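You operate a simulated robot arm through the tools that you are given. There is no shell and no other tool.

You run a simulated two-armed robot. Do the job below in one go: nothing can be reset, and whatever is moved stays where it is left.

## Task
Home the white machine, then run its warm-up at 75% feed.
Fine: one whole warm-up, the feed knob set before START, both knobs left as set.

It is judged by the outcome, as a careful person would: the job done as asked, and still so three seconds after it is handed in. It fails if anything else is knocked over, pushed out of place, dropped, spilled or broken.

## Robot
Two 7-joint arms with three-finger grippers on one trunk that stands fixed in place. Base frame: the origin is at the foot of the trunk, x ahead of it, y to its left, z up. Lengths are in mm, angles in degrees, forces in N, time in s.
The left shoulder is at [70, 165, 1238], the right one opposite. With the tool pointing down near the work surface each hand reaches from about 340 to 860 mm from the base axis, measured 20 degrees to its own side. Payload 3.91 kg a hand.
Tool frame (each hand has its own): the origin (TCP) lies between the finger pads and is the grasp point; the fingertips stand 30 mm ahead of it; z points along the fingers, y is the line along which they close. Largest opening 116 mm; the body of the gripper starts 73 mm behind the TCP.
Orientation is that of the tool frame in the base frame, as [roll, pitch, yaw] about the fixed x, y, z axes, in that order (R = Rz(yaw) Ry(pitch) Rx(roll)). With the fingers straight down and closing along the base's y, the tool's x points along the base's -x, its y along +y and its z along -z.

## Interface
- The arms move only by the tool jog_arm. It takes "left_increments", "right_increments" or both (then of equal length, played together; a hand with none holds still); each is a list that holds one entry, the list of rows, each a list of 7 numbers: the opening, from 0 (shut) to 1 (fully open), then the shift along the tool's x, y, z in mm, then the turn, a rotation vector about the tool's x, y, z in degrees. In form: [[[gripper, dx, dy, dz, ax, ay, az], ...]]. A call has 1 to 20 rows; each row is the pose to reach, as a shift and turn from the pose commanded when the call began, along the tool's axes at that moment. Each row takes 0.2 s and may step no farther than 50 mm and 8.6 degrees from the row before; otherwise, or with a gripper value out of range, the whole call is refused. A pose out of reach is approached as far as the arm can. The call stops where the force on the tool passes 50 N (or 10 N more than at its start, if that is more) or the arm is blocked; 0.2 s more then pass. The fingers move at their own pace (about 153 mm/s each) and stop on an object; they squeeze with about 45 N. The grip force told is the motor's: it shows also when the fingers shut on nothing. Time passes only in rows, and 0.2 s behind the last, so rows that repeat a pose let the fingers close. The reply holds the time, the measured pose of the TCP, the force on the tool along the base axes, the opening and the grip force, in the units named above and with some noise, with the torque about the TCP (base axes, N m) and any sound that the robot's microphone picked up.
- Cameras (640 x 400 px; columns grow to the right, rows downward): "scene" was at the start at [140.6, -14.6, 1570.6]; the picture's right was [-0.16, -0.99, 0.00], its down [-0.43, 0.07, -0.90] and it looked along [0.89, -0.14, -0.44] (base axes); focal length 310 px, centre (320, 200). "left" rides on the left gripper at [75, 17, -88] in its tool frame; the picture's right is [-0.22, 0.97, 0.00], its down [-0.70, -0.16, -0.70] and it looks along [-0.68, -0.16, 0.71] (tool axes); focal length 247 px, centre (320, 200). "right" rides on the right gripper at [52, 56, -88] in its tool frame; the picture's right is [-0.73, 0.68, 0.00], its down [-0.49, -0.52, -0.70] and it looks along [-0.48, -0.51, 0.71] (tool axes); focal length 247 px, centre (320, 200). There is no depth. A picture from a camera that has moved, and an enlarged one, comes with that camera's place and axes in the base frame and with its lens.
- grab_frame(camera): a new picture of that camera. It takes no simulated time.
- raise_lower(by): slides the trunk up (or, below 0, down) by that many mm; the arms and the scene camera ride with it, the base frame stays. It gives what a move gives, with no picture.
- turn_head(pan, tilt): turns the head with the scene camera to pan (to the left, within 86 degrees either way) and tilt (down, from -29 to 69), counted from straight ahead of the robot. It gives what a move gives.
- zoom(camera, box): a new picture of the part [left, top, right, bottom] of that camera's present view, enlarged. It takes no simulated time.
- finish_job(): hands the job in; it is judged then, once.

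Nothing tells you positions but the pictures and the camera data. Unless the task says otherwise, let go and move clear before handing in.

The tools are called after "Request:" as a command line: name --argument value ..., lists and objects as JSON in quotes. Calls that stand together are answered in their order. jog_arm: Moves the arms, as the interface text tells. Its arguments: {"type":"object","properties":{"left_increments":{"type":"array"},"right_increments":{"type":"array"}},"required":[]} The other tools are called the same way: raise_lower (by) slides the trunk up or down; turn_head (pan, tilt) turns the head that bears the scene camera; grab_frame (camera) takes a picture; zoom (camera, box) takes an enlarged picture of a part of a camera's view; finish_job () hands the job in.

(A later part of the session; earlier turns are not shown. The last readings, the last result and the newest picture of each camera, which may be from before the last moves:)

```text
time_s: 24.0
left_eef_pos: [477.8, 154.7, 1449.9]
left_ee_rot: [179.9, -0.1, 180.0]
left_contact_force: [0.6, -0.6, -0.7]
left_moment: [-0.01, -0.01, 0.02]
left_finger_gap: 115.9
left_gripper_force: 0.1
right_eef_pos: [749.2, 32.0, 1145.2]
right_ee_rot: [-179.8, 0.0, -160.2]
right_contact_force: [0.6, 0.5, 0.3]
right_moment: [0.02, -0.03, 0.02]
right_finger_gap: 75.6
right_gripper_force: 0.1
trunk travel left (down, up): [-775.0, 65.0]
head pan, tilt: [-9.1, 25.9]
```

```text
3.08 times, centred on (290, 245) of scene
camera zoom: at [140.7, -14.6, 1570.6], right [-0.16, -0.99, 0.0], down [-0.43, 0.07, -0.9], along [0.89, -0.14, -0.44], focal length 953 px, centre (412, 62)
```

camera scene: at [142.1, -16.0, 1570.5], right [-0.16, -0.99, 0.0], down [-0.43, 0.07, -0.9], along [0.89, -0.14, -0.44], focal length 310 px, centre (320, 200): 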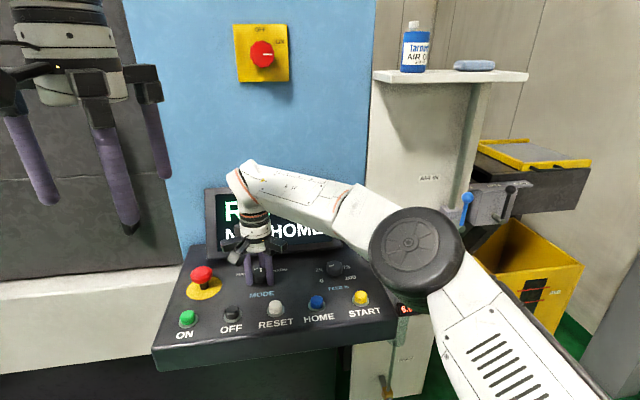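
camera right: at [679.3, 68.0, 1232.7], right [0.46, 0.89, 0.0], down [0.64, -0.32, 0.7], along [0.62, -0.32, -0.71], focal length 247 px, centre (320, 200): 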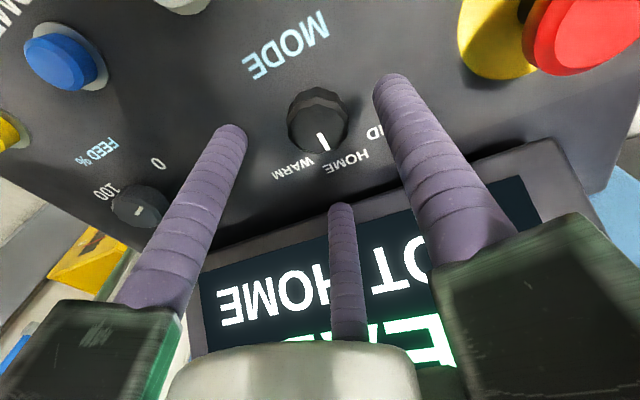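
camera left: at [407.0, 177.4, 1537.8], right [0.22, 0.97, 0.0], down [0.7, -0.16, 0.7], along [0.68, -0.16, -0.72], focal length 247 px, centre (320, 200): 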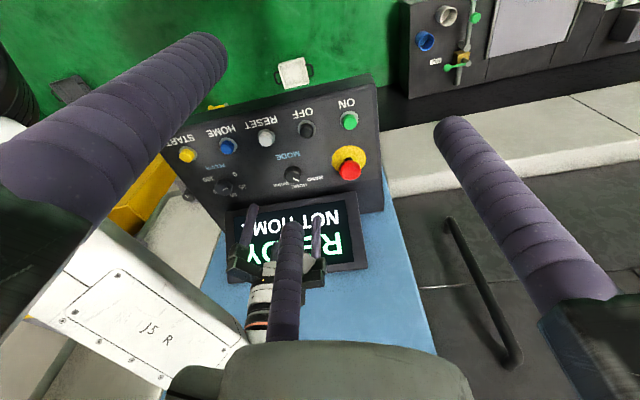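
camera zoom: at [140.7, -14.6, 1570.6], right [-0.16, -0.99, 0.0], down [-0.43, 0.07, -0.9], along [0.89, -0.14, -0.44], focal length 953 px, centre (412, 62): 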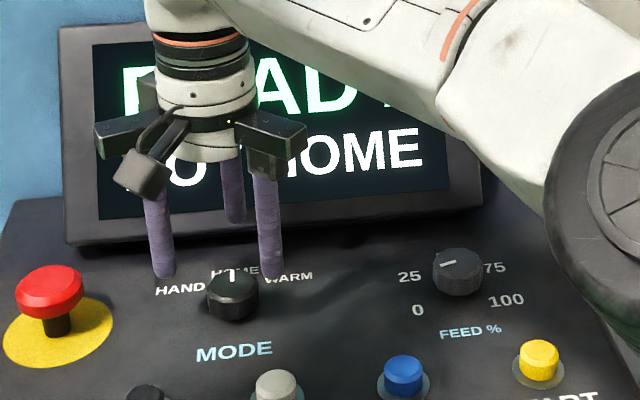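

MODE now points at HOME. Next: close the fingers and hover over the HOME button.

Request:
jog_arm --right_increments '[[[0.5, 0, 0, -10, 0, 0, 0], [0.3, 27, -16, -15, 0, 0, 0], [0.1, 54, -33, -15, 0, 0, 0], [0, 81, -49, -15, 0, 0, 0], [0, 108, -65, -15, 0, 0, 0], [0, 133.6, -81.6, -15, 0, 0, 0], [0, 133.6, -81.6, -15, 0, 0, 0], [0, 133.6, -81.6, -15, 0, 0, 0], [0, 133.6, -81.6, -15, 0, 0, 0]]]'

Request:
grab_frame --camera "right"

Request:
grab_frame --camera "scene"

Request:
zoom --camera "left" --box '[170, 80, 390, 218]'

```text
time_s: 26.0
left_eef_pos: [478.2, 153.4, 1451.1]
left_ee_rot: [-179.9, 0.1, -179.9]
left_contact_force: [-0.3, -0.9, 0.4]
left_moment: [0.01, -0.01, -0.02]
left_finger_gap: 115.9
left_gripper_force: 0.2
right_eef_pos: [650.3, -90.1, 1157.6]
right_ee_rot: [-179.9, 0.0, -160.2]
right_contact_force: [-0.9, 0.0, 0.9]
right_moment: [0.03, 0.01, -0.02]
right_finger_gap: 8.9
right_gripper_force: 44.5
trunk travel left (down, up): [-775.0, 65.0]
head pan, tilt: [-9.1, 25.9]
```

```text
taken
camera right: at [581.3, -55.4, 1246.6], right [0.46, 0.89, 0.0], down [0.63, -0.32, 0.7], along [0.62, -0.32, -0.71], focal length 247 px, centre (320, 200)
```

right: 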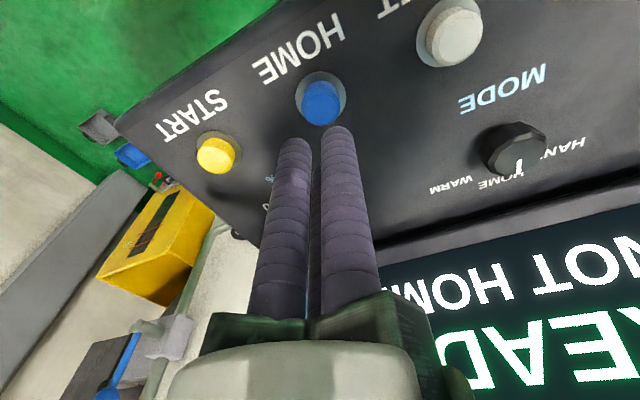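

```text
taken
camera scene: at [140.0, -15.1, 1570.7], right [-0.16, -0.99, 0.0], down [-0.43, 0.07, -0.9], along [0.89, -0.14, -0.44], focal length 310 px, centre (320, 200)
```

scene: 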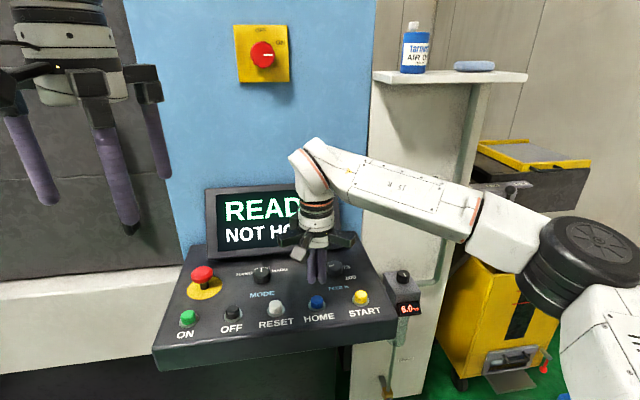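

```text
2.90 times, centred on (280, 149) of left
camera zoom: at [402.8, 171.2, 1539.2], right [0.22, 0.97, 0.0], down [0.7, -0.16, 0.7], along [0.68, -0.16, -0.71], focal length 716 px, centre (436, 348)
```

zoom: 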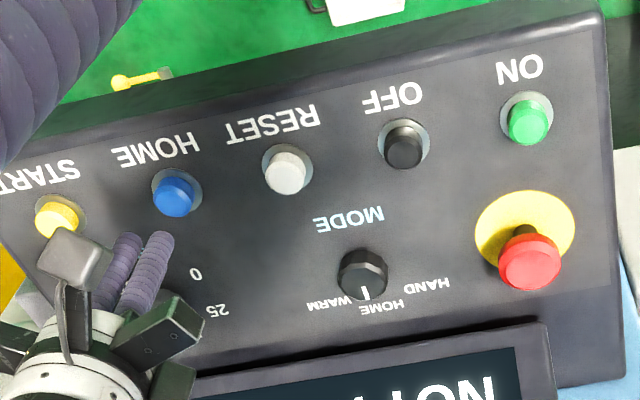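

I see the HOME button slightly nearer than the tool axis: ~[646.5, -87.5]. I'll nudge over and approach to just touching.

Request:
jog_arm --right_increments '[[[0, 2.9, 3.7, 0, 0, 0, 0], [0, 2.9, 3.7, 12, 0, 0, 0], [0, 2.9, 3.7, 24, 0, 0, 0], [0, 2.9, 3.7, 36, 0, 0, 0], [0, 2.9, 3.7, 40, 0, 0, 0], [0, 2.9, 3.7, 40, 0, 0, 0]]]'

Request:
grab_frame --camera "right"

Request:
zoom --camera "scene" --box '[250, 230, 390, 330]'

Request:
zoom --camera "left" --box '[170, 100, 290, 175]'

```text
time_s: 27.4
left_eef_pos: [478.0, 154.0, 1451.1]
left_ee_rot: [180.0, -0.1, 180.0]
left_contact_force: [-0.3, 0.1, -1.1]
left_moment: [0.02, 0.0, -0.01]
left_finger_gap: 115.8
left_gripper_force: 0.1
right_eef_pos: [645.5, -86.7, 1120.7]
right_ee_rot: [-179.8, 0.0, -160.2]
right_contact_force: [0.0, -0.4, -0.3]
right_moment: [-0.03, 0.0, -0.06]
right_finger_gap: 9.1
right_gripper_force: 44.8
trunk travel left (down, up): [-775.0, 65.0]
head pan, tilt: [-9.1, 25.9]
```

```text
taken
camera right: at [576.7, -51.7, 1207.1], right [0.46, 0.89, 0.0], down [0.63, -0.32, 0.7], along [0.62, -0.32, -0.71], focal length 247 px, centre (320, 200)
```

right: 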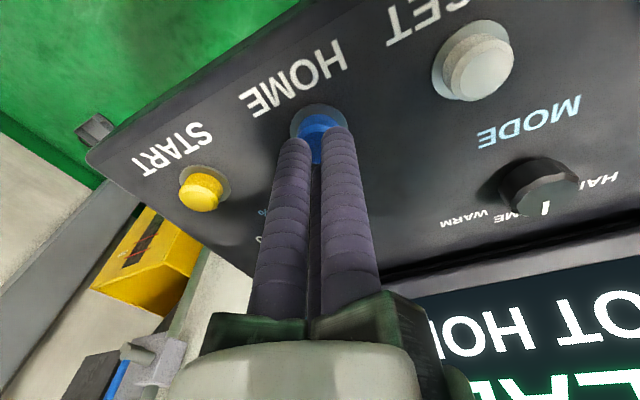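

```text
4.00 times, centred on (320, 280) of scene
camera zoom: at [140.4, -14.4, 1570.6], right [-0.16, -0.99, 0.0], down [-0.43, 0.07, -0.9], along [0.89, -0.14, -0.44], focal length 1239 px, centre (320, -120)
```

zoom: 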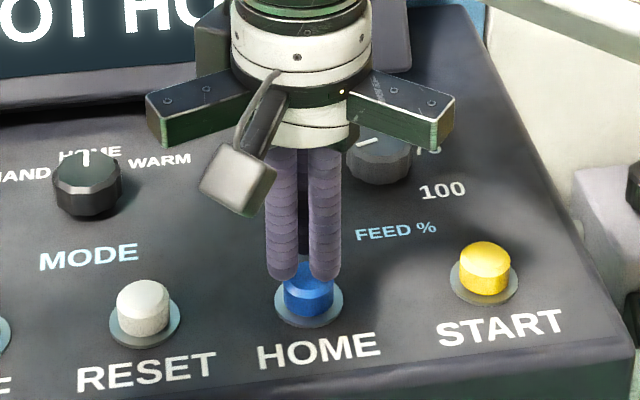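

```text
5.33 times, centred on (230, 138) of left
camera zoom: at [403.2, 171.9, 1539.0], right [0.22, 0.97, 0.0], down [0.7, -0.16, 0.7], along [0.68, -0.16, -0.71], focal length 1317 px, centre (800, 533)
```

zoom: 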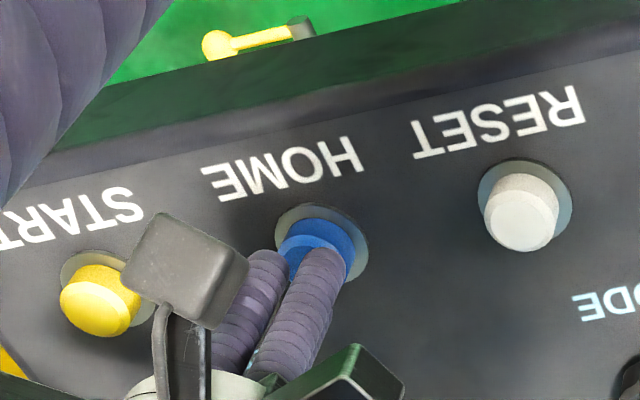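

Tips sit right above the HOME button. Pressing gently.

Request:
jog_arm --right_increments '[[[0, 0, 0, 4, 0, 0, 0], [0, 0, 0, 8, 0, 0, 0], [0, 0, 0, 11, 0, 0, 0], [0, 0, 0, 13, 0, 0, 0], [0, 0, 0, 15, 0, 0, 0], [0, 0, 0, 17, 0, 0, 0], [0, 0, 0, 17, 0, 0, 0]]]'

Request:
grab_frame --camera "scene"

Request:
grab_frame --camera "right"

```text
time_s: 29.0
left_eef_pos: [476.6, 153.0, 1451.7]
left_ee_rot: [-180.0, 0.2, 179.9]
left_contact_force: [1.0, -0.3, 0.6]
left_moment: [-0.01, 0.03, -0.02]
left_finger_gap: 115.9
left_gripper_force: 0.0
right_eef_pos: [646.4, -87.0, 1104.9]
right_ee_rot: [-179.8, 0.3, -160.2]
right_contact_force: [6.1, -2.4, 18.5]
right_moment: [-0.09, -0.45, -0.01]
right_finger_gap: 8.7
right_gripper_force: 45.4
trunk travel left (down, up): [-775.0, 65.0]
head pan, tilt: [-9.1, 25.9]
heard: click
```

```text
taken
camera scene: at [139.2, -14.6, 1571.0], right [-0.16, -0.99, 0.0], down [-0.43, 0.07, -0.9], along [0.89, -0.14, -0.44], focal length 310 px, centre (320, 200)
```

scene: 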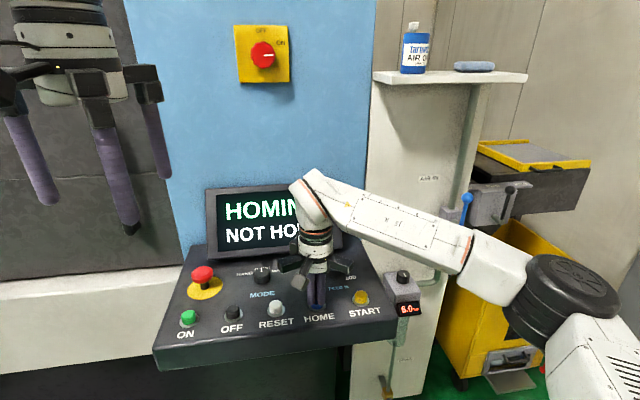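

```text
taken
camera right: at [576.5, -52.6, 1191.8], right [0.46, 0.89, 0.0], down [0.63, -0.33, 0.7], along [0.63, -0.32, -0.71], focal length 247 px, centre (320, 200)
```

right: 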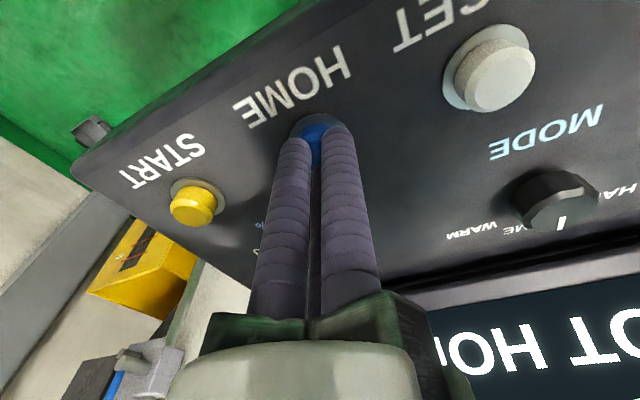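

Clicked and the display shows HOMING. I lift off and wait.

Request:
jog_arm --right_increments '[[[0, 0, 0, -8, 0, 0, 0], [0, 0, 0, -20, 0, 0, 0], [0, 0, 0, -35, 0, 0, 0], [0, 0, 0, -50, 0, 0, 0], [0, 0, 0, -50, 0, 0, 0], [0, 0, 0, -50, 0, 0, 0]]]'

Request:
grab_frame --camera "scene"

```text
time_s: 30.4
left_eef_pos: [477.6, 154.2, 1450.6]
left_ee_rot: [180.0, 0.0, -180.0]
left_contact_force: [0.5, -0.7, 0.1]
left_moment: [0.01, -0.02, 0.02]
left_finger_gap: 116.0
left_gripper_force: 0.0
right_eef_pos: [646.9, -87.9, 1151.7]
right_ee_rot: [-179.8, -0.2, -160.2]
right_contact_force: [0.2, 0.6, 0.5]
right_moment: [0.02, 0.03, 0.04]
right_finger_gap: 8.8
right_gripper_force: 44.9
trunk travel left (down, up): [-775.0, 65.0]
head pan, tilt: [-9.1, 25.9]
```

```text
taken
camera scene: at [140.6, -14.5, 1570.6], right [-0.16, -0.99, 0.0], down [-0.43, 0.07, -0.9], along [0.89, -0.14, -0.44], focal length 310 px, centre (320, 200)
```

scene: 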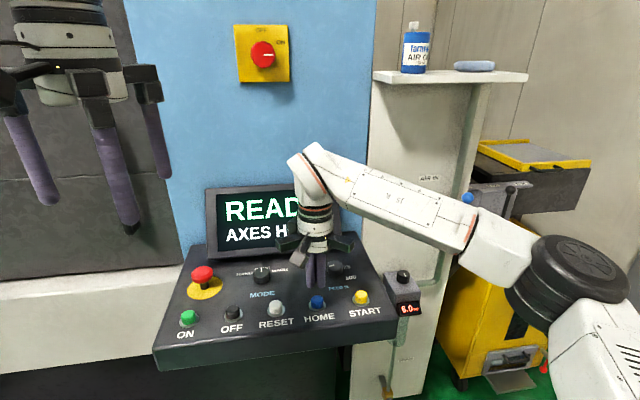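

It reads READY / AXES H… — homing appears done. Now back over the MODE knob, winding back counter-clockwise, to turn it to WARM.

Request:
jog_arm --right_increments '[[[0, -27, 15, -8, 0, 0, 0], [0, -55, 31, -8, 0, 0, 0], [0.2, -82, 46, -8, 0, 0, 0], [0.4, -109, 62, -8, 0, 0, 0], [0.6, -136.8, 77.1, -8, 0, 0, 0], [0.65, -136.8, 77.1, -8, 0, 0, -7.5], [0.65, -136.8, 77.1, -8, 0, 0, -15], [0.65, -136.8, 77.1, -8, 0, 0, -22.5], [0.65, -136.8, 77.1, -8, 0, 0, -30], [0.65, -136.8, 77.1, -8, 0, 0, -37.5], [0.65, -136.8, 77.1, -8, 0, 0, -45], [0.65, -136.8, 77.1, -8, 0, 0, -45], [0.65, -136.8, 77.1, -8, 0, 0, -45]]]'

Request:
grab_frame --camera "right"

Request:
zoom --camera "scene" --box '[180, 170, 400, 320]'

Request:
zoom --camera "left" --box '[170, 100, 390, 300]'

```text
time_s: 33.2
left_eef_pos: [477.9, 154.0, 1450.9]
left_ee_rot: [-180.0, 0.0, -180.0]
left_contact_force: [0.8, -0.3, 0.1]
left_moment: [-0.04, -0.02, 0.0]
left_finger_gap: 116.0
left_gripper_force: 0.0
right_eef_pos: [748.6, 31.8, 1159.6]
right_ee_rot: [-179.9, -0.2, -115.1]
right_contact_force: [0.2, 0.8, -0.5]
right_moment: [0.01, 0.0, -0.02]
right_finger_gap: 75.2
right_gripper_force: 0.0
trunk travel left (down, up): [-775.0, 65.0]
head pan, tilt: [-9.1, 25.9]
```

```text
taken
camera right: at [674.2, 8.1, 1247.0], right [-0.31, 0.95, 0.0], down [0.68, 0.22, 0.7], along [0.67, 0.21, -0.71], focal length 247 px, centre (320, 200)
```

right: 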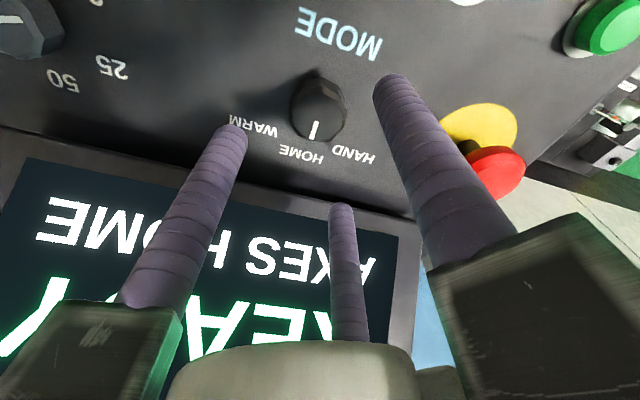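

```text
2.67 times, centred on (290, 245) of scene
camera zoom: at [140.6, -14.4, 1570.6], right [-0.16, -0.99, 0.0], down [-0.43, 0.07, -0.9], along [0.89, -0.14, -0.44], focal length 826 px, centre (400, 80)
```

zoom: 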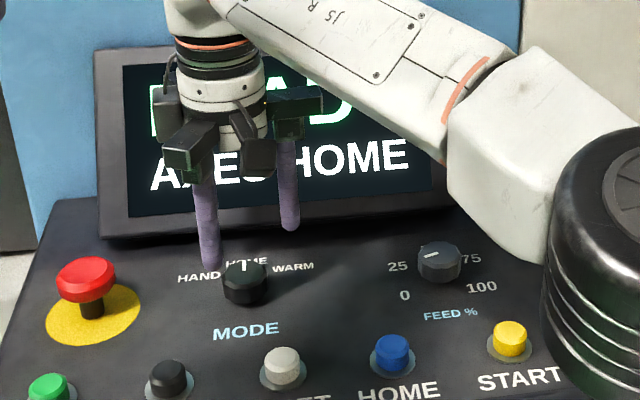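

```text
2.00 times, centred on (280, 200) of left
camera zoom: at [403.4, 171.9, 1539.0], right [0.22, 0.97, 0.0], down [0.7, -0.16, 0.7], along [0.68, -0.16, -0.71], focal length 494 px, centre (400, 200)
```

zoom: 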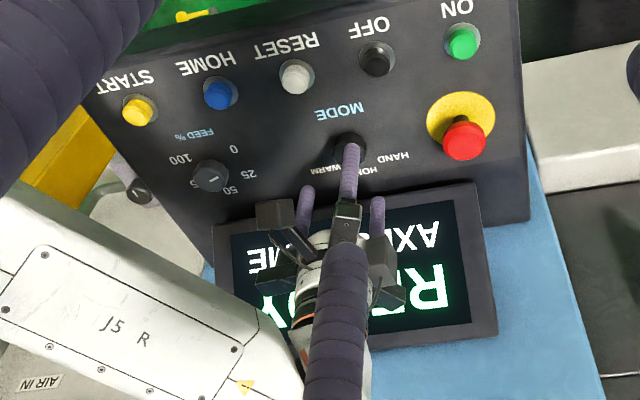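

AXES HOME is confirmed. Descending on the MODE knob, gripping, and turning 45° clockwise to WARM.

Request:
jog_arm --right_increments '[[[0.65, 0, 0, 15, 0, 0, 0], [0.65, 0, 0, 30, 0, 0, 0], [0.65, 0, 0, 45, 0, 0, 0], [0.65, 0, 0, 57, 0, 0, 0], [0.65, 0, 0, 66, 0, 0, 0], [0.65, 0, 0, 66, 0, 0, 0], [0.5, 0, 0, 66, 0, 0, 0], [0.35, 0, 0, 66, 0, 0, 0], [0.2, 0, 0, 66, 0, 0, 0], [0.2, 0, 0, 66, 0, 0, 0], [0.2, 0, 0, 66, 0, 0, 0]]]'

Request:
grab_frame --camera "right"

Request:
jog_arm --right_increments '[[[0.2, 0, 0, 0, 0, 0, 5], [0.2, 0, 0, 0, 0, 0, 10], [0.2, 0, 0, 0, 0, 0, 15], [0.2, 0, 0, 0, 0, 0, 20], [0.2, 0, 0, 0, 0, 0, 25], [0.2, 0, 0, 0, 0, 0, 30], [0.2, 0, 0, 0, 0, 0, 35], [0.2, 0, 0, 0, 0, 0, 40], [0.2, 0, 0, 0, 0, 0, 45], [0.2, 0, 0, 0, 0, 0, 45], [0.2, 0, 0, 0, 0, 0, 45]]]'

Request:
grab_frame --camera "right"

```text
time_s: 35.6
left_eef_pos: [477.8, 154.2, 1451.5]
left_ee_rot: [180.0, 0.0, -180.0]
left_contact_force: [0.5, -0.5, -0.6]
left_moment: [0.02, -0.02, -0.01]
left_finger_gap: 116.1
left_gripper_force: 0.0
right_eef_pos: [750.6, 30.0, 1093.3]
right_ee_rot: [-180.0, -0.1, -115.2]
right_contact_force: [1.2, -0.5, -0.4]
right_moment: [0.03, -0.42, 0.0]
right_finger_gap: 39.5
right_gripper_force: 45.3
trunk travel left (down, up): [-775.0, 65.0]
head pan, tilt: [-9.1, 25.9]
```

```text
taken
camera right: at [675.9, 6.8, 1181.3], right [-0.3, 0.95, 0.0], down [0.68, 0.22, 0.7], along [0.67, 0.21, -0.71], focal length 247 px, centre (320, 200)
```

right: 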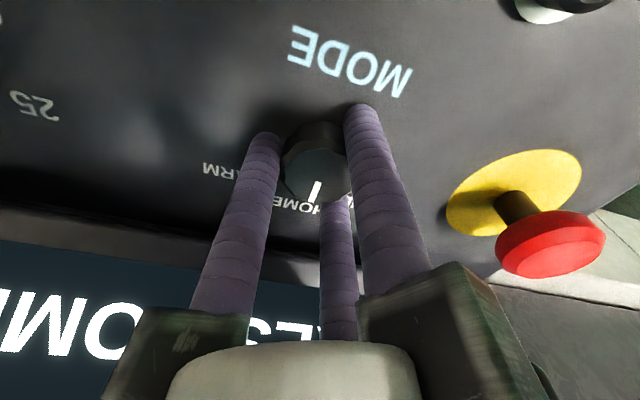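

```text
time_s: 38.0
left_eef_pos: [479.8, 153.1, 1451.6]
left_ee_rot: [180.0, -0.1, -179.9]
left_contact_force: [-0.5, 0.7, 0.6]
left_moment: [0.03, 0.0, -0.01]
left_finger_gap: 116.0
left_gripper_force: 0.1
right_eef_pos: [751.5, 29.9, 1093.2]
right_ee_rot: [-179.8, 0.0, -160.3]
right_contact_force: [12.1, -6.3, 8.4]
right_moment: [-0.38, -0.05, -0.03]
right_finger_gap: 39.3
right_gripper_force: 45.2
trunk travel left (down, up): [-775.0, 65.0]
head pan, tilt: [-9.1, 25.9]
```

```text
taken
camera right: at [680.7, 65.2, 1181.0], right [0.46, 0.89, 0.0], down [0.63, -0.32, 0.7], along [0.62, -0.32, -0.71], focal length 247 px, centre (320, 200)
```

right: 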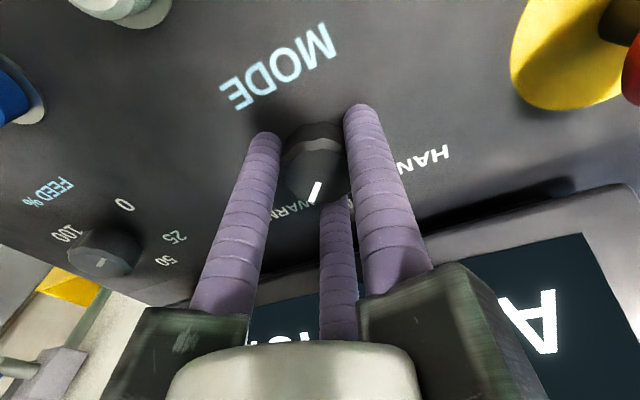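

Turned. Release and lift to check the pointer.

Request:
jog_arm --right_increments '[[[0.4, 0, 0, 0, 0, 0, 0], [0.6, 0, 0, 0, 0, 0, 0], [0.65, 0, 0, 0, 0, 0, 0], [0.65, 0, 0, -12, 0, 0, 0], [0.65, 0, 0, -27, 0, 0, 0], [0.65, 0, 0, -42, 0, 0, 0], [0.65, 0, 0, -58, 0, 0, 0], [0.65, 0, 0, -58, 0, 0, 0]]]'

Request:
grab_frame --camera "right"

Request:
zoom --camera "right" --box '[240, 60, 400, 160]'

Request:
zoom --camera "scene" --box '[180, 170, 400, 320]'

```text
time_s: 39.8
left_eef_pos: [478.8, 153.5, 1450.5]
left_ee_rot: [-179.9, 0.0, 180.0]
left_contact_force: [0.9, 0.5, 0.6]
left_moment: [0.0, -0.01, -0.01]
left_finger_gap: 116.0
left_gripper_force: 0.1
right_eef_pos: [750.0, 31.4, 1149.9]
right_ee_rot: [-179.8, -0.1, -160.2]
right_contact_force: [0.5, 0.1, 0.3]
right_moment: [-0.01, 0.01, 0.03]
right_finger_gap: 75.6
right_gripper_force: 0.1
trunk travel left (down, up): [-775.0, 65.0]
head pan, tilt: [-9.1, 25.9]
```

```text
taken
camera right: at [679.6, 66.4, 1238.1], right [0.46, 0.89, 0.0], down [0.64, -0.32, 0.7], along [0.62, -0.32, -0.71], focal length 247 px, centre (320, 200)
```

right: 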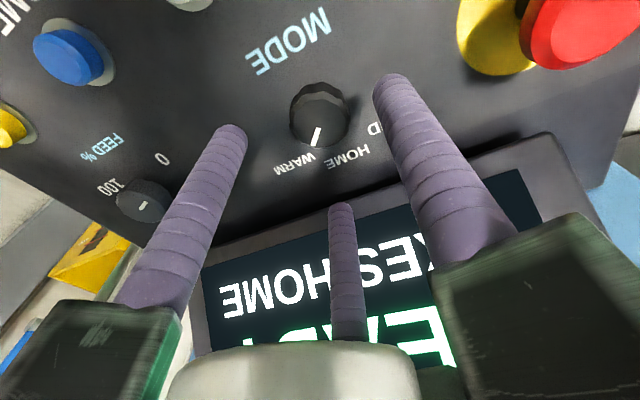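

```text
4.00 times, centred on (320, 110) of right
camera zoom: at [679.6, 66.4, 1238.1], right [0.46, 0.89, 0.0], down [0.64, -0.32, 0.7], along [0.62, -0.32, -0.71], focal length 988 px, centre (320, 560)
```

zoom: 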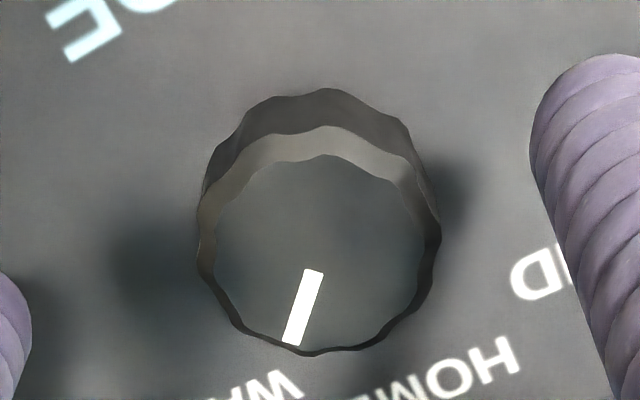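

```text
2.67 times, centred on (290, 245) of scene
camera zoom: at [140.8, -14.7, 1570.6], right [-0.16, -0.99, 0.0], down [-0.43, 0.07, -0.9], along [0.89, -0.14, -0.44], focal length 826 px, centre (400, 80)
```

zoom: 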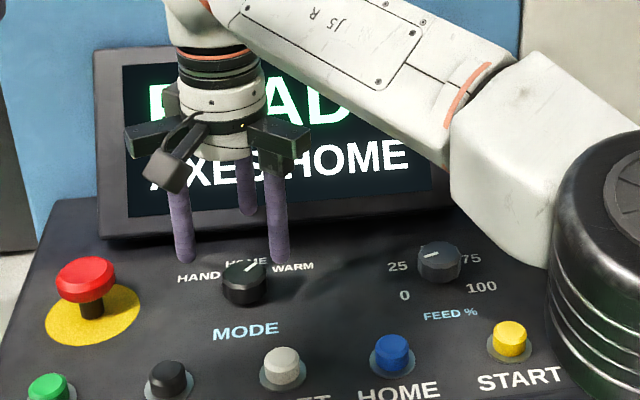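

MODE points at WARM (−43°). Now to the FEED knob: move over [747, -148] and wind back counter-clockwise.

Request:
jog_arm --right_increments '[[[0.65, 12.7, -33.6, 0, 0, 0, 0], [0.65, 25.4, -67, 0, 0, 0, 0], [0.65, 38.1, -100.7, 0, 0, 0, 0], [0.65, 50.9, -134, 0, 0, 0, 0], [0.65, 63.6, -167.8, 0, 0, 0, 0], [0.65, 63.6, -167.8, 0, 0, 0, -7], [0.65, 63.6, -167.8, 0, 0, 0, -14], [0.65, 63.6, -167.8, 0, 0, 0, -21], [0.65, 63.6, -167.8, 0, 0, 0, -28], [0.65, 63.6, -167.8, 0, 0, 0, -35], [0.65, 63.6, -167.8, 0, 0, 0, -42], [0.65, 63.6, -167.8, 0, 0, 0, -49], [0.65, 63.6, -167.8, 0, 0, 0, -56], [0.65, 63.6, -167.8, 0, 0, 0, -63], [0.65, 63.6, -167.8, 0, 0, 0, -70], [0.65, 63.6, -167.8, 0, 0, 0, -70], [0.65, 63.6, -167.8, 0, 0, 0, -70]]]'

Request:
grab_frame --camera "right"

Request:
zoom --camera "right" --box '[240, 60, 400, 160]'

Request:
grab_frame --camera "scene"

Request:
grab_frame --camera "left"

```text
time_s: 43.4
left_eef_pos: [478.4, 154.2, 1451.7]
left_ee_rot: [179.9, 0.0, -180.0]
left_contact_force: [0.4, 0.1, -0.4]
left_moment: [0.01, -0.01, 0.03]
left_finger_gap: 115.6
left_gripper_force: 0.0
right_eef_pos: [744.8, -148.1, 1152.6]
right_ee_rot: [-180.0, -0.2, -90.1]
right_contact_force: [0.5, -0.7, -0.9]
right_moment: [0.01, 0.01, -0.03]
right_finger_gap: 75.6
right_gripper_force: 0.1
trunk travel left (down, up): [-775.0, 65.0]
head pan, tilt: [-9.1, 25.9]
```

```text
taken
camera right: at [688.5, -200.1, 1240.1], right [-0.68, 0.73, 0.0], down [0.52, 0.49, 0.7], along [0.51, 0.47, -0.72], focal length 247 px, centre (320, 200)
```

right: 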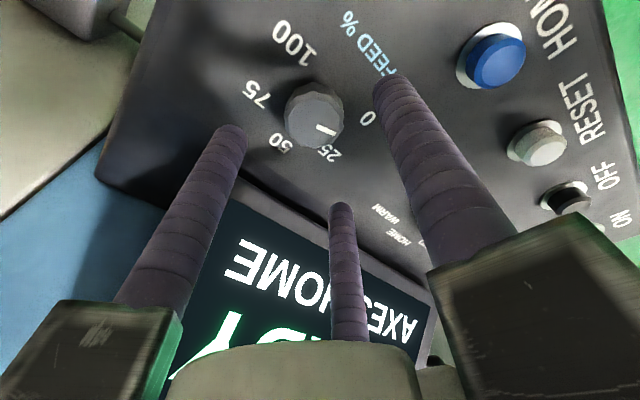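

```text
4.00 times, centred on (320, 110) of right
camera zoom: at [688.5, -200.1, 1240.1], right [-0.68, 0.73, 0.0], down [0.52, 0.49, 0.7], along [0.51, 0.47, -0.72], focal length 988 px, centre (320, 560)
```

zoom: 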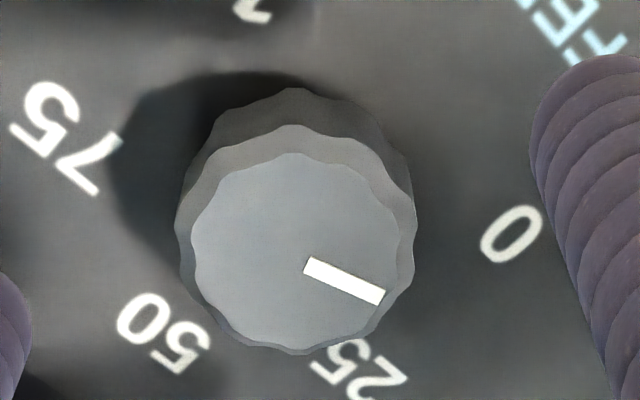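

```text
taken
camera scene: at [140.6, -14.5, 1570.6], right [-0.16, -0.99, 0.0], down [-0.43, 0.07, -0.9], along [0.89, -0.14, -0.44], focal length 310 px, centre (320, 200)
```

scene: 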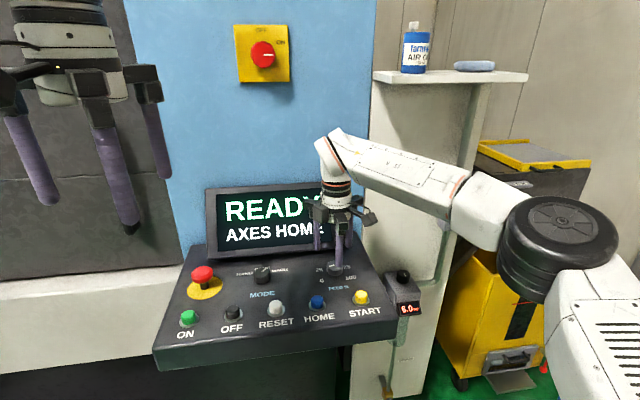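

```text
taken
camera left: at [403.3, 171.8, 1539.0], right [0.22, 0.97, 0.0], down [0.7, -0.16, 0.7], along [0.68, -0.16, -0.71], focal length 247 px, centre (320, 200)
```

left: 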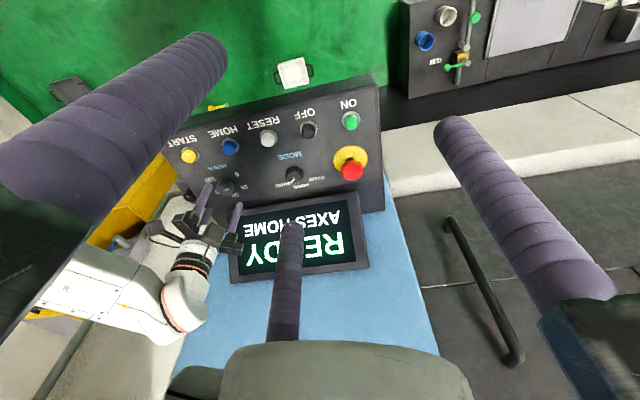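

FEED knob centre is at ~[749, -149.5], pointer at ≈103° (0 at 120°, 75 at −60°). Centering, descending and gripping.

Request:
jog_arm --right_increments '[[[0.65, 1.2, -4.5, 0, 0, 0, 0], [0.65, 1.2, -4.5, 15, 0, 0, 0], [0.65, 1.2, -4.5, 30, 0, 0, 0], [0.65, 1.2, -4.5, 45, 0, 0, 0], [0.65, 1.2, -4.5, 59, 0, 0, 0], [0.65, 1.2, -4.5, 59, 0, 0, 0], [0.65, 1.2, -4.5, 59, 0, 0, 0]]]'

Request:
grab_frame --camera "right"

```text
time_s: 45.0
left_eef_pos: [477.8, 153.9, 1452.0]
left_ee_rot: [-180.0, 0.0, 179.9]
left_contact_force: [-0.7, 0.3, -0.4]
left_moment: [0.0, -0.01, 0.05]
left_finger_gap: 116.0
left_gripper_force: 0.1
right_eef_pos: [749.6, -150.9, 1092.9]
right_ee_rot: [-180.0, -0.2, -90.2]
right_contact_force: [0.0, 1.0, 0.2]
right_moment: [-0.01, -0.02, 0.03]
right_finger_gap: 75.7
right_gripper_force: 0.0
trunk travel left (down, up): [-775.0, 65.0]
head pan, tilt: [-9.1, 25.9]
```

```text
taken
camera right: at [692.4, -202.2, 1180.6], right [-0.68, 0.73, 0.0], down [0.52, 0.49, 0.7], along [0.51, 0.47, -0.72], focal length 247 px, centre (320, 200)
```

right: 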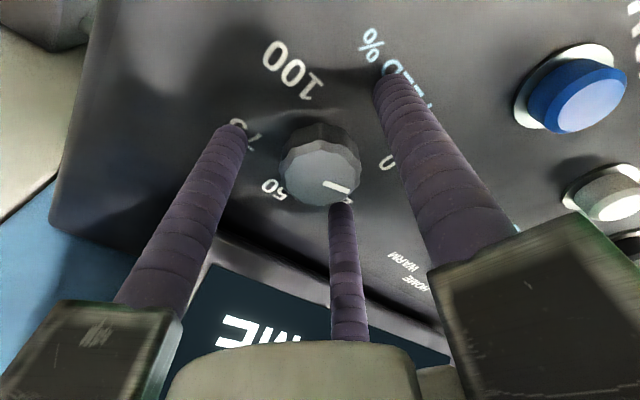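

Centred. Gripping, then turning 80° clockwise as the first part.

Request:
jog_arm --right_increments '[[[0.5, 0, 0, 0, 0, 0, 0], [0.35, 0, 0, 0, 0, 0, 0], [0.2, 0, 0, 0, 0, 0, 0], [0.2, 0, 0, 0, 0, 0, 0], [0.2, 0, 0, 0, 0, 0, 0]]]'

Request:
jog_arm --right_increments '[[[0.2, 0, 0, 0, 0, 0, 5], [0.2, 0, 0, 0, 0, 0, 10], [0.2, 0, 0, 0, 0, 0, 15], [0.2, 0, 0, 0, 0, 0, 20], [0.2, 0, 0, 0, 0, 0, 25], [0.2, 0, 0, 0, 0, 0, 30], [0.2, 0, 0, 0, 0, 0, 35], [0.2, 0, 0, 0, 0, 0, 40], [0.2, 0, 0, 0, 0, 0, 45], [0.2, 0, 0, 0, 0, 0, 50], [0.2, 0, 0, 0, 0, 0, 55], [0.2, 0, 0, 0, 0, 0, 60], [0.2, 0, 0, 0, 0, 0, 65], [0.2, 0, 0, 0, 0, 0, 70], [0.2, 0, 0, 0, 0, 0, 75], [0.2, 0, 0, 0, 0, 0, 80], [0.2, 0, 0, 0, 0, 0, 80], [0.2, 0, 0, 0, 0, 0, 80]]]'

Request:
grab_frame --camera "right"

```text
time_s: 46.2
left_eef_pos: [479.2, 155.1, 1450.7]
left_ee_rot: [-180.0, 0.0, -180.0]
left_contact_force: [-0.7, 0.6, -0.9]
left_moment: [0.0, 0.03, -0.01]
left_finger_gap: 115.9
left_gripper_force: 0.0
right_eef_pos: [750.8, -149.9, 1092.8]
right_ee_rot: [179.9, -0.2, -90.2]
right_contact_force: [-0.5, 2.5, 0.7]
right_moment: [0.17, 0.23, -0.01]
right_finger_gap: 39.3
right_gripper_force: 45.2
trunk travel left (down, up): [-775.0, 65.0]
head pan, tilt: [-9.1, 25.9]
```

```text
time_s: 50.0
left_eef_pos: [477.4, 153.8, 1451.3]
left_ee_rot: [180.0, 0.0, 179.9]
left_contact_force: [0.0, 0.3, 0.2]
left_moment: [-0.01, -0.02, 0.0]
left_finger_gap: 115.9
left_gripper_force: 0.2
right_eef_pos: [750.4, -150.3, 1091.4]
right_ee_rot: [-179.8, -0.1, -170.3]
right_contact_force: [-10.3, 0.6, -13.0]
right_moment: [0.39, 0.11, 0.02]
right_finger_gap: 39.3
right_gripper_force: 45.3
trunk travel left (down, up): [-775.0, 65.0]
head pan, tilt: [-9.1, 25.9]
```

```text
taken
camera right: at [687.9, -103.3, 1180.3], right [0.61, 0.8, 0.0], down [0.57, -0.43, 0.7], along [0.56, -0.43, -0.71], focal length 247 px, centre (320, 200)
```

right: 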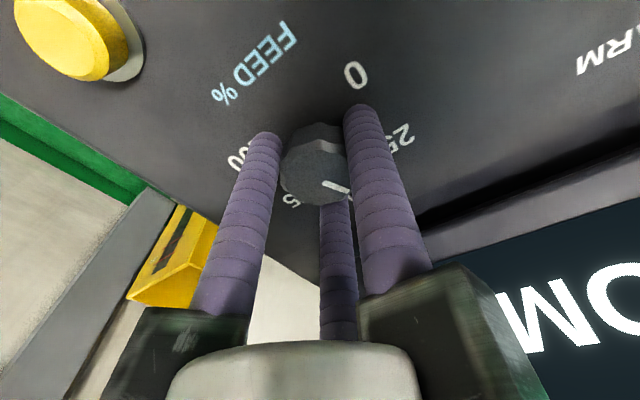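

Turned with the hand. Release, lift, wind back 85° and look again.

Request:
jog_arm --right_increments '[[[0.4, 0, 0, 0, 0, 0, 0], [0.6, 0, 0, 0, 0, 0, 0], [0.65, 0, 0, 0, 0, 0, 0], [0.65, 0, 0, -12, 0, 0, 0], [0.65, 0, 0, -27, 0, 0, 0], [0.65, 0, 0, -42, 0, 0, 0], [0.65, 0, 0, -58, 0, 0, 0], [0.65, 0, 0, -58, 0, 0, 0]]]'

Request:
jog_arm --right_increments '[[[0.65, 0, 0, 0, 0, 0, -8], [0.65, 0, 0, 0, 0, 0, -16], [0.65, 0, 0, 0, 0, 0, -24], [0.65, 0, 0, 0, 0, 0, -32], [0.65, 0, 0, 0, 0, 0, -40], [0.65, 0, 0, 0, 0, 0, -48], [0.65, 0, 0, 0, 0, 0, -56], [0.65, 0, 0, 0, 0, 0, -64], [0.65, 0, 0, 0, 0, 0, -72], [0.65, 0, 0, 0, 0, 0, -80], [0.65, 0, 0, 0, 0, 0, -88], [0.65, 0, 0, 0, 0, 0, -88], [0.65, 0, 0, 0, 0, 0, -88], [0.65, 0, 0, 0, 0, 0, -88]]]'

Request:
grab_frame --camera "right"

Request:
zoom --camera "right" --box '[240, 60, 400, 160]'

```text
time_s: 51.8
left_eef_pos: [477.6, 154.9, 1451.8]
left_ee_rot: [-180.0, 0.0, 179.9]
left_contact_force: [0.7, 0.2, -0.1]
left_moment: [0.03, -0.02, 0.01]
left_finger_gap: 115.8
left_gripper_force: 0.1
right_eef_pos: [749.2, -149.3, 1150.2]
right_ee_rot: [-179.8, -0.1, -170.1]
right_contact_force: [0.8, -0.1, -0.2]
right_moment: [0.0, 0.02, 0.01]
right_finger_gap: 75.7
right_gripper_force: 0.1
trunk travel left (down, up): [-775.0, 65.0]
head pan, tilt: [-9.1, 25.9]
```

```text
time_s: 54.8
left_eef_pos: [478.9, 154.0, 1450.8]
left_ee_rot: [-179.9, 0.0, 180.0]
left_contact_force: [-0.4, -0.4, 0.2]
left_moment: [0.02, 0.0, -0.01]
left_finger_gap: 115.9
left_gripper_force: 0.0
right_eef_pos: [750.9, -149.4, 1151.9]
right_ee_rot: [-180.0, -0.2, -82.1]
right_contact_force: [0.4, -0.6, -0.2]
right_moment: [-0.04, 0.01, 0.0]
right_finger_gap: 75.5
right_gripper_force: 0.0
trunk travel left (down, up): [-775.0, 65.0]
head pan, tilt: [-9.1, 25.9]
```

```text
taken
camera right: at [700.5, -208.6, 1239.5], right [-0.77, 0.63, 0.0], down [0.45, 0.56, 0.7], along [0.44, 0.54, -0.72], focal length 247 px, centre (320, 200)
```

right: 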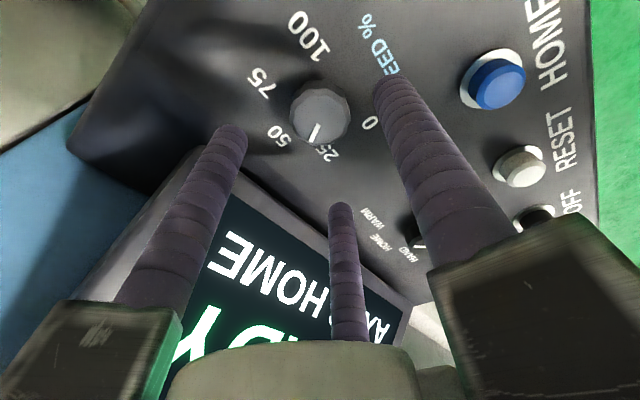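

```text
4.00 times, centred on (320, 110) of right
camera zoom: at [700.5, -208.6, 1239.5], right [-0.77, 0.63, 0.0], down [0.45, 0.56, 0.7], along [0.44, 0.54, -0.72], focal length 988 px, centre (320, 560)
```

zoom: 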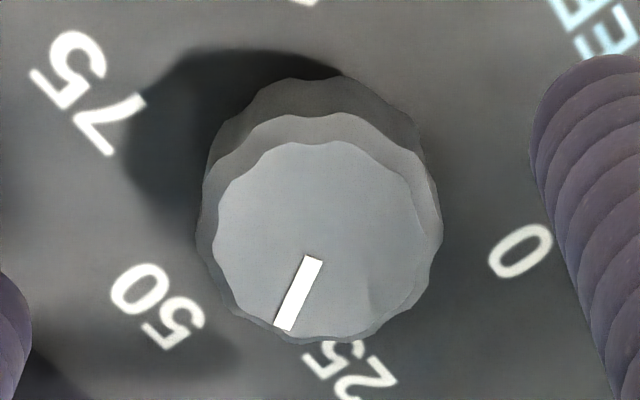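

The pointer is now at ≈28°, so I need 88° more clockwise. Descend, grip, turn.

Request:
jog_arm --right_increments '[[[0.65, 0, 0, 15, 0, 0, 0], [0.65, 0, 0, 30, 0, 0, 0], [0.65, 0, 0, 45, 0, 0, 0], [0.65, 0, 0, 58.5, 0, 0, 0], [0.65, 0, 0, 58.5, 0, 0, 0], [0.65, 0, 0, 58.5, 0, 0, 0], [0.5, 0, 0, 58.5, 0, 0, 0], [0.35, 0, 0, 58.5, 0, 0, 0], [0.2, 0, 0, 58.5, 0, 0, 0], [0.2, 0, 0, 58.5, 0, 0, 0], [0.2, 0, 0, 58.5, 0, 0, 0]]]'

Request:
jog_arm --right_increments '[[[0.2, 0, 0, 0, 0, 0, 5], [0.2, 0, 0, 0, 0, 0, 10], [0.2, 0, 0, 0, 0, 0, 15], [0.2, 0, 0, 0, 0, 0, 20], [0.2, 0, 0, 0, 0, 0, 25], [0.2, 0, 0, 0, 0, 0, 30], [0.2, 0, 0, 0, 0, 0, 35], [0.2, 0, 0, 0, 0, 0, 40], [0.2, 0, 0, 0, 0, 0, 45], [0.2, 0, 0, 0, 0, 0, 50], [0.2, 0, 0, 0, 0, 0, 55], [0.2, 0, 0, 0, 0, 0, 60], [0.2, 0, 0, 0, 0, 0, 65], [0.2, 0, 0, 0, 0, 0, 70], [0.2, 0, 0, 0, 0, 0, 75], [0.2, 0, 0, 0, 0, 0, 80], [0.2, 0, 0, 0, 0, 0, 85], [0.2, 0, 0, 0, 0, 0, 88], [0.2, 0, 0, 0, 0, 0, 88], [0.2, 0, 0, 0, 0, 0, 88]]]'

Request:
grab_frame --camera "right"

```text
time_s: 57.2
left_eef_pos: [478.5, 151.9, 1450.4]
left_ee_rot: [-179.9, 0.0, -180.0]
left_contact_force: [0.1, -1.1, -0.3]
left_moment: [0.01, 0.0, -0.02]
left_finger_gap: 116.1
left_gripper_force: 0.0
right_eef_pos: [750.7, -150.2, 1092.2]
right_ee_rot: [180.0, -0.2, -82.1]
right_contact_force: [-2.2, -3.6, -2.0]
right_moment: [-0.19, -0.01, 0.0]
right_finger_gap: 39.3
right_gripper_force: 44.9
trunk travel left (down, up): [-775.0, 65.0]
head pan, tilt: [-9.1, 25.9]
```

```text
time_s: 61.4
left_eef_pos: [476.6, 153.0, 1451.1]
left_ee_rot: [180.0, 0.0, -180.0]
left_contact_force: [0.4, 0.6, -0.6]
left_moment: [-0.01, -0.01, 0.01]
left_finger_gap: 116.0
left_gripper_force: 0.1
right_eef_pos: [750.1, -149.6, 1093.1]
right_ee_rot: [-179.8, 0.0, -170.2]
right_contact_force: [-9.8, -0.8, -5.6]
right_moment: [-0.04, 0.7, -0.01]
right_finger_gap: 39.7
right_gripper_force: 44.6
trunk travel left (down, up): [-775.0, 65.0]
head pan, tilt: [-9.1, 25.9]
```

```text
taken
camera right: at [687.8, -103.3, 1180.3], right [0.61, 0.8, 0.0], down [0.57, -0.43, 0.7], along [0.56, -0.43, -0.71], focal length 247 px, centre (320, 200)
```

right: 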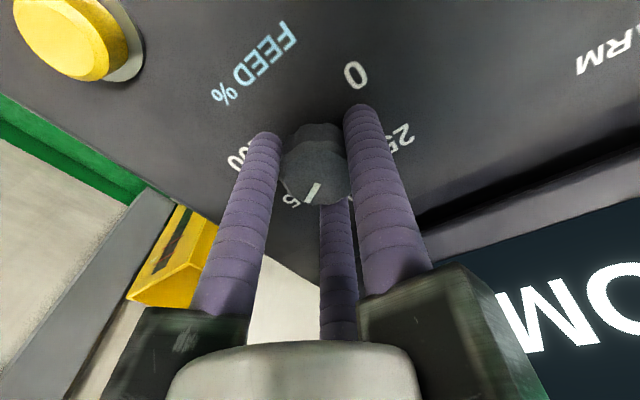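

Release, lift and check the pointer against the 75 mark.

Request:
jog_arm --right_increments '[[[0.4, 0, 0, 0, 0, 0, 0], [0.6, 0, 0, 0, 0, 0, 0], [0.65, 0, 0, 0, 0, 0, 0], [0.65, 0, 0, -12, 0, 0, 0], [0.65, 0, 0, -27, 0, 0, 0], [0.65, 0, 0, -42, 0, 0, 0], [0.65, 0, 0, -62, 0, 0, 0], [0.65, 0, 0, -62, 0, 0, 0], [0.65, 0, 0, -62, 0, 0, 0]]]'

Request:
zoom --camera "right" --box '[240, 60, 400, 160]'

Request:
grab_frame --camera "right"

Request:
zoom --camera "scene" --box '[220, 170, 400, 320]'

Request:
zoom --camera "left" --box '[180, 130, 330, 225]'

```text
time_s: 63.4
left_eef_pos: [479.9, 153.8, 1450.5]
left_ee_rot: [-180.0, -0.1, -179.9]
left_contact_force: [0.2, 0.5, -0.3]
left_moment: [0.04, -0.01, 0.01]
left_finger_gap: 116.2
left_gripper_force: 0.0
right_eef_pos: [750.7, -149.7, 1154.1]
right_ee_rot: [-179.8, 0.0, -170.2]
right_contact_force: [-0.3, 0.3, -0.1]
right_moment: [-0.01, 0.03, 0.02]
right_finger_gap: 75.4
right_gripper_force: 0.1
trunk travel left (down, up): [-775.0, 65.0]
head pan, tilt: [-9.1, 25.9]
```

```text
4.00 times, centred on (320, 110) of right
camera zoom: at [688.2, -102.7, 1241.3], right [0.6, 0.8, 0.0], down [0.57, -0.43, 0.7], along [0.56, -0.43, -0.71], focal length 988 px, centre (320, 560)
```

zoom: 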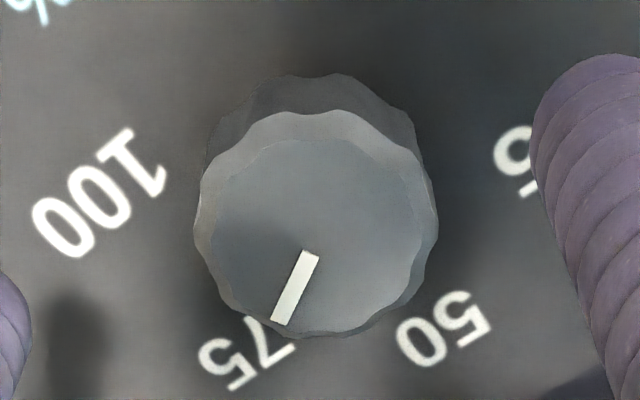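

```text
taken
camera right: at [688.2, -102.7, 1241.3], right [0.6, 0.8, 0.0], down [0.57, -0.43, 0.7], along [0.56, -0.43, -0.71], focal length 247 px, centre (320, 200)
```

right: 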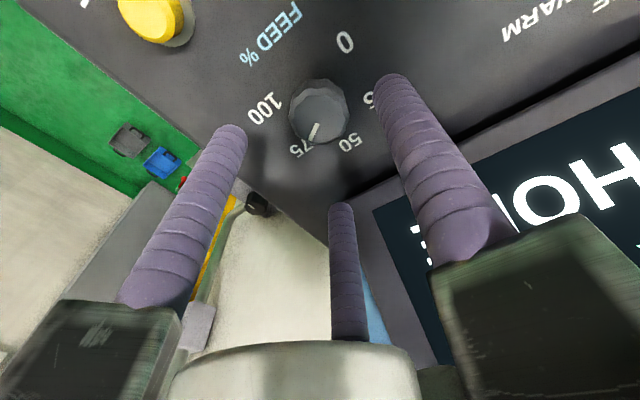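

```text
2.67 times, centred on (310, 245) of scene
camera zoom: at [140.8, -14.6, 1570.6], right [-0.16, -0.99, 0.0], down [-0.43, 0.07, -0.9], along [0.89, -0.14, -0.44], focal length 826 px, centre (347, 80)
```

zoom: 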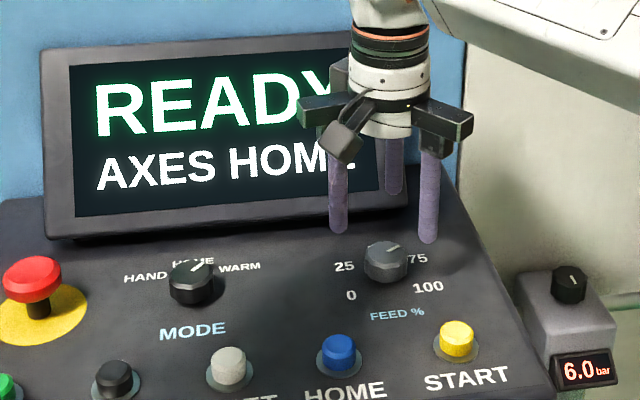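

```text
4.21 times, centred on (255, 178) of left
camera zoom: at [403.5, 171.7, 1538.9], right [0.22, 0.97, 0.0], down [0.7, -0.16, 0.7], along [0.68, -0.16, -0.71], focal length 1040 px, centre (594, 295)
```

zoom: 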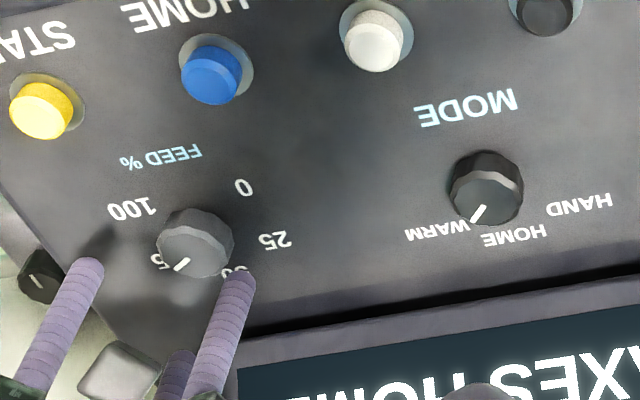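

FEED pointer is at −59.5° → 75%. MODE is at WARM, READY / AXES HOME. Now hover over START with closed fingers.

Request:
jog_arm --right_increments '[[[0.5, 0, 0, -5, 0, 0, 0], [0.3, 27, -4.5, -5, 0, 0, 0], [0.1, 54, -9, -5, 0, 0, 0], [0, 81, -13.5, -5, 0, 0, 0], [0, 108.4, -18.1, -5, 0, 0, 0], [0, 108.4, -18.1, -5, 0, 0, 0], [0, 108.4, -18.1, -5, 0, 0, 0], [0, 108.4, -18.1, -5, 0, 0, 0]]]'

Request:
grab_frame --camera "right"

Request:
zoom --camera "left" --box '[160, 120, 310, 215]'

Request:
grab_frame --camera "scene"

```text
time_s: 65.2
left_eef_pos: [477.7, 154.0, 1452.3]
left_ee_rot: [-179.9, 0.0, 180.0]
left_contact_force: [-0.9, -0.2, 0.9]
left_moment: [0.03, -0.02, 0.03]
left_finger_gap: 116.0
left_gripper_force: 0.0
right_eef_pos: [647.1, -186.7, 1160.7]
right_ee_rot: [-179.8, 0.1, -170.2]
right_contact_force: [0.3, 0.0, -0.2]
right_moment: [0.03, 0.0, -0.02]
right_finger_gap: 9.1
right_gripper_force: 44.8
trunk travel left (down, up): [-775.0, 65.0]
head pan, tilt: [-9.1, 25.9]
```

```text
taken
camera right: at [584.4, -140.0, 1248.0], right [0.61, 0.8, 0.0], down [0.57, -0.43, 0.7], along [0.56, -0.43, -0.71], focal length 247 px, centre (320, 200)
```

right: 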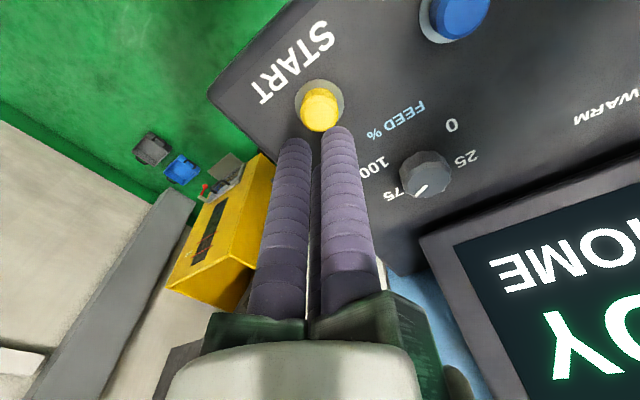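

```text
4.21 times, centred on (235, 168) of left
camera zoom: at [402.6, 171.3, 1539.3], right [0.22, 0.97, 0.0], down [0.7, -0.16, 0.7], along [0.68, -0.16, -0.71], focal length 1040 px, centre (678, 337)
```

zoom: 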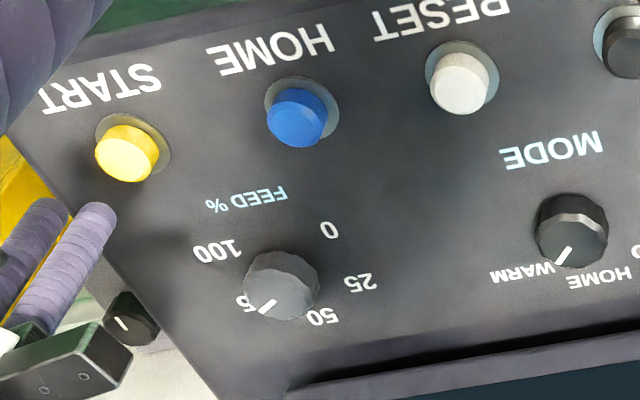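

```text
taken
camera scene: at [139.9, -15.0, 1570.7], right [-0.16, -0.99, 0.0], down [-0.43, 0.07, -0.9], along [0.89, -0.14, -0.44], focal length 310 px, centre (320, 200)
```

scene: 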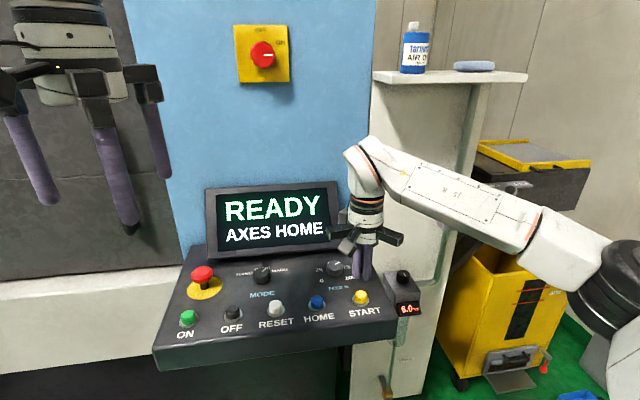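

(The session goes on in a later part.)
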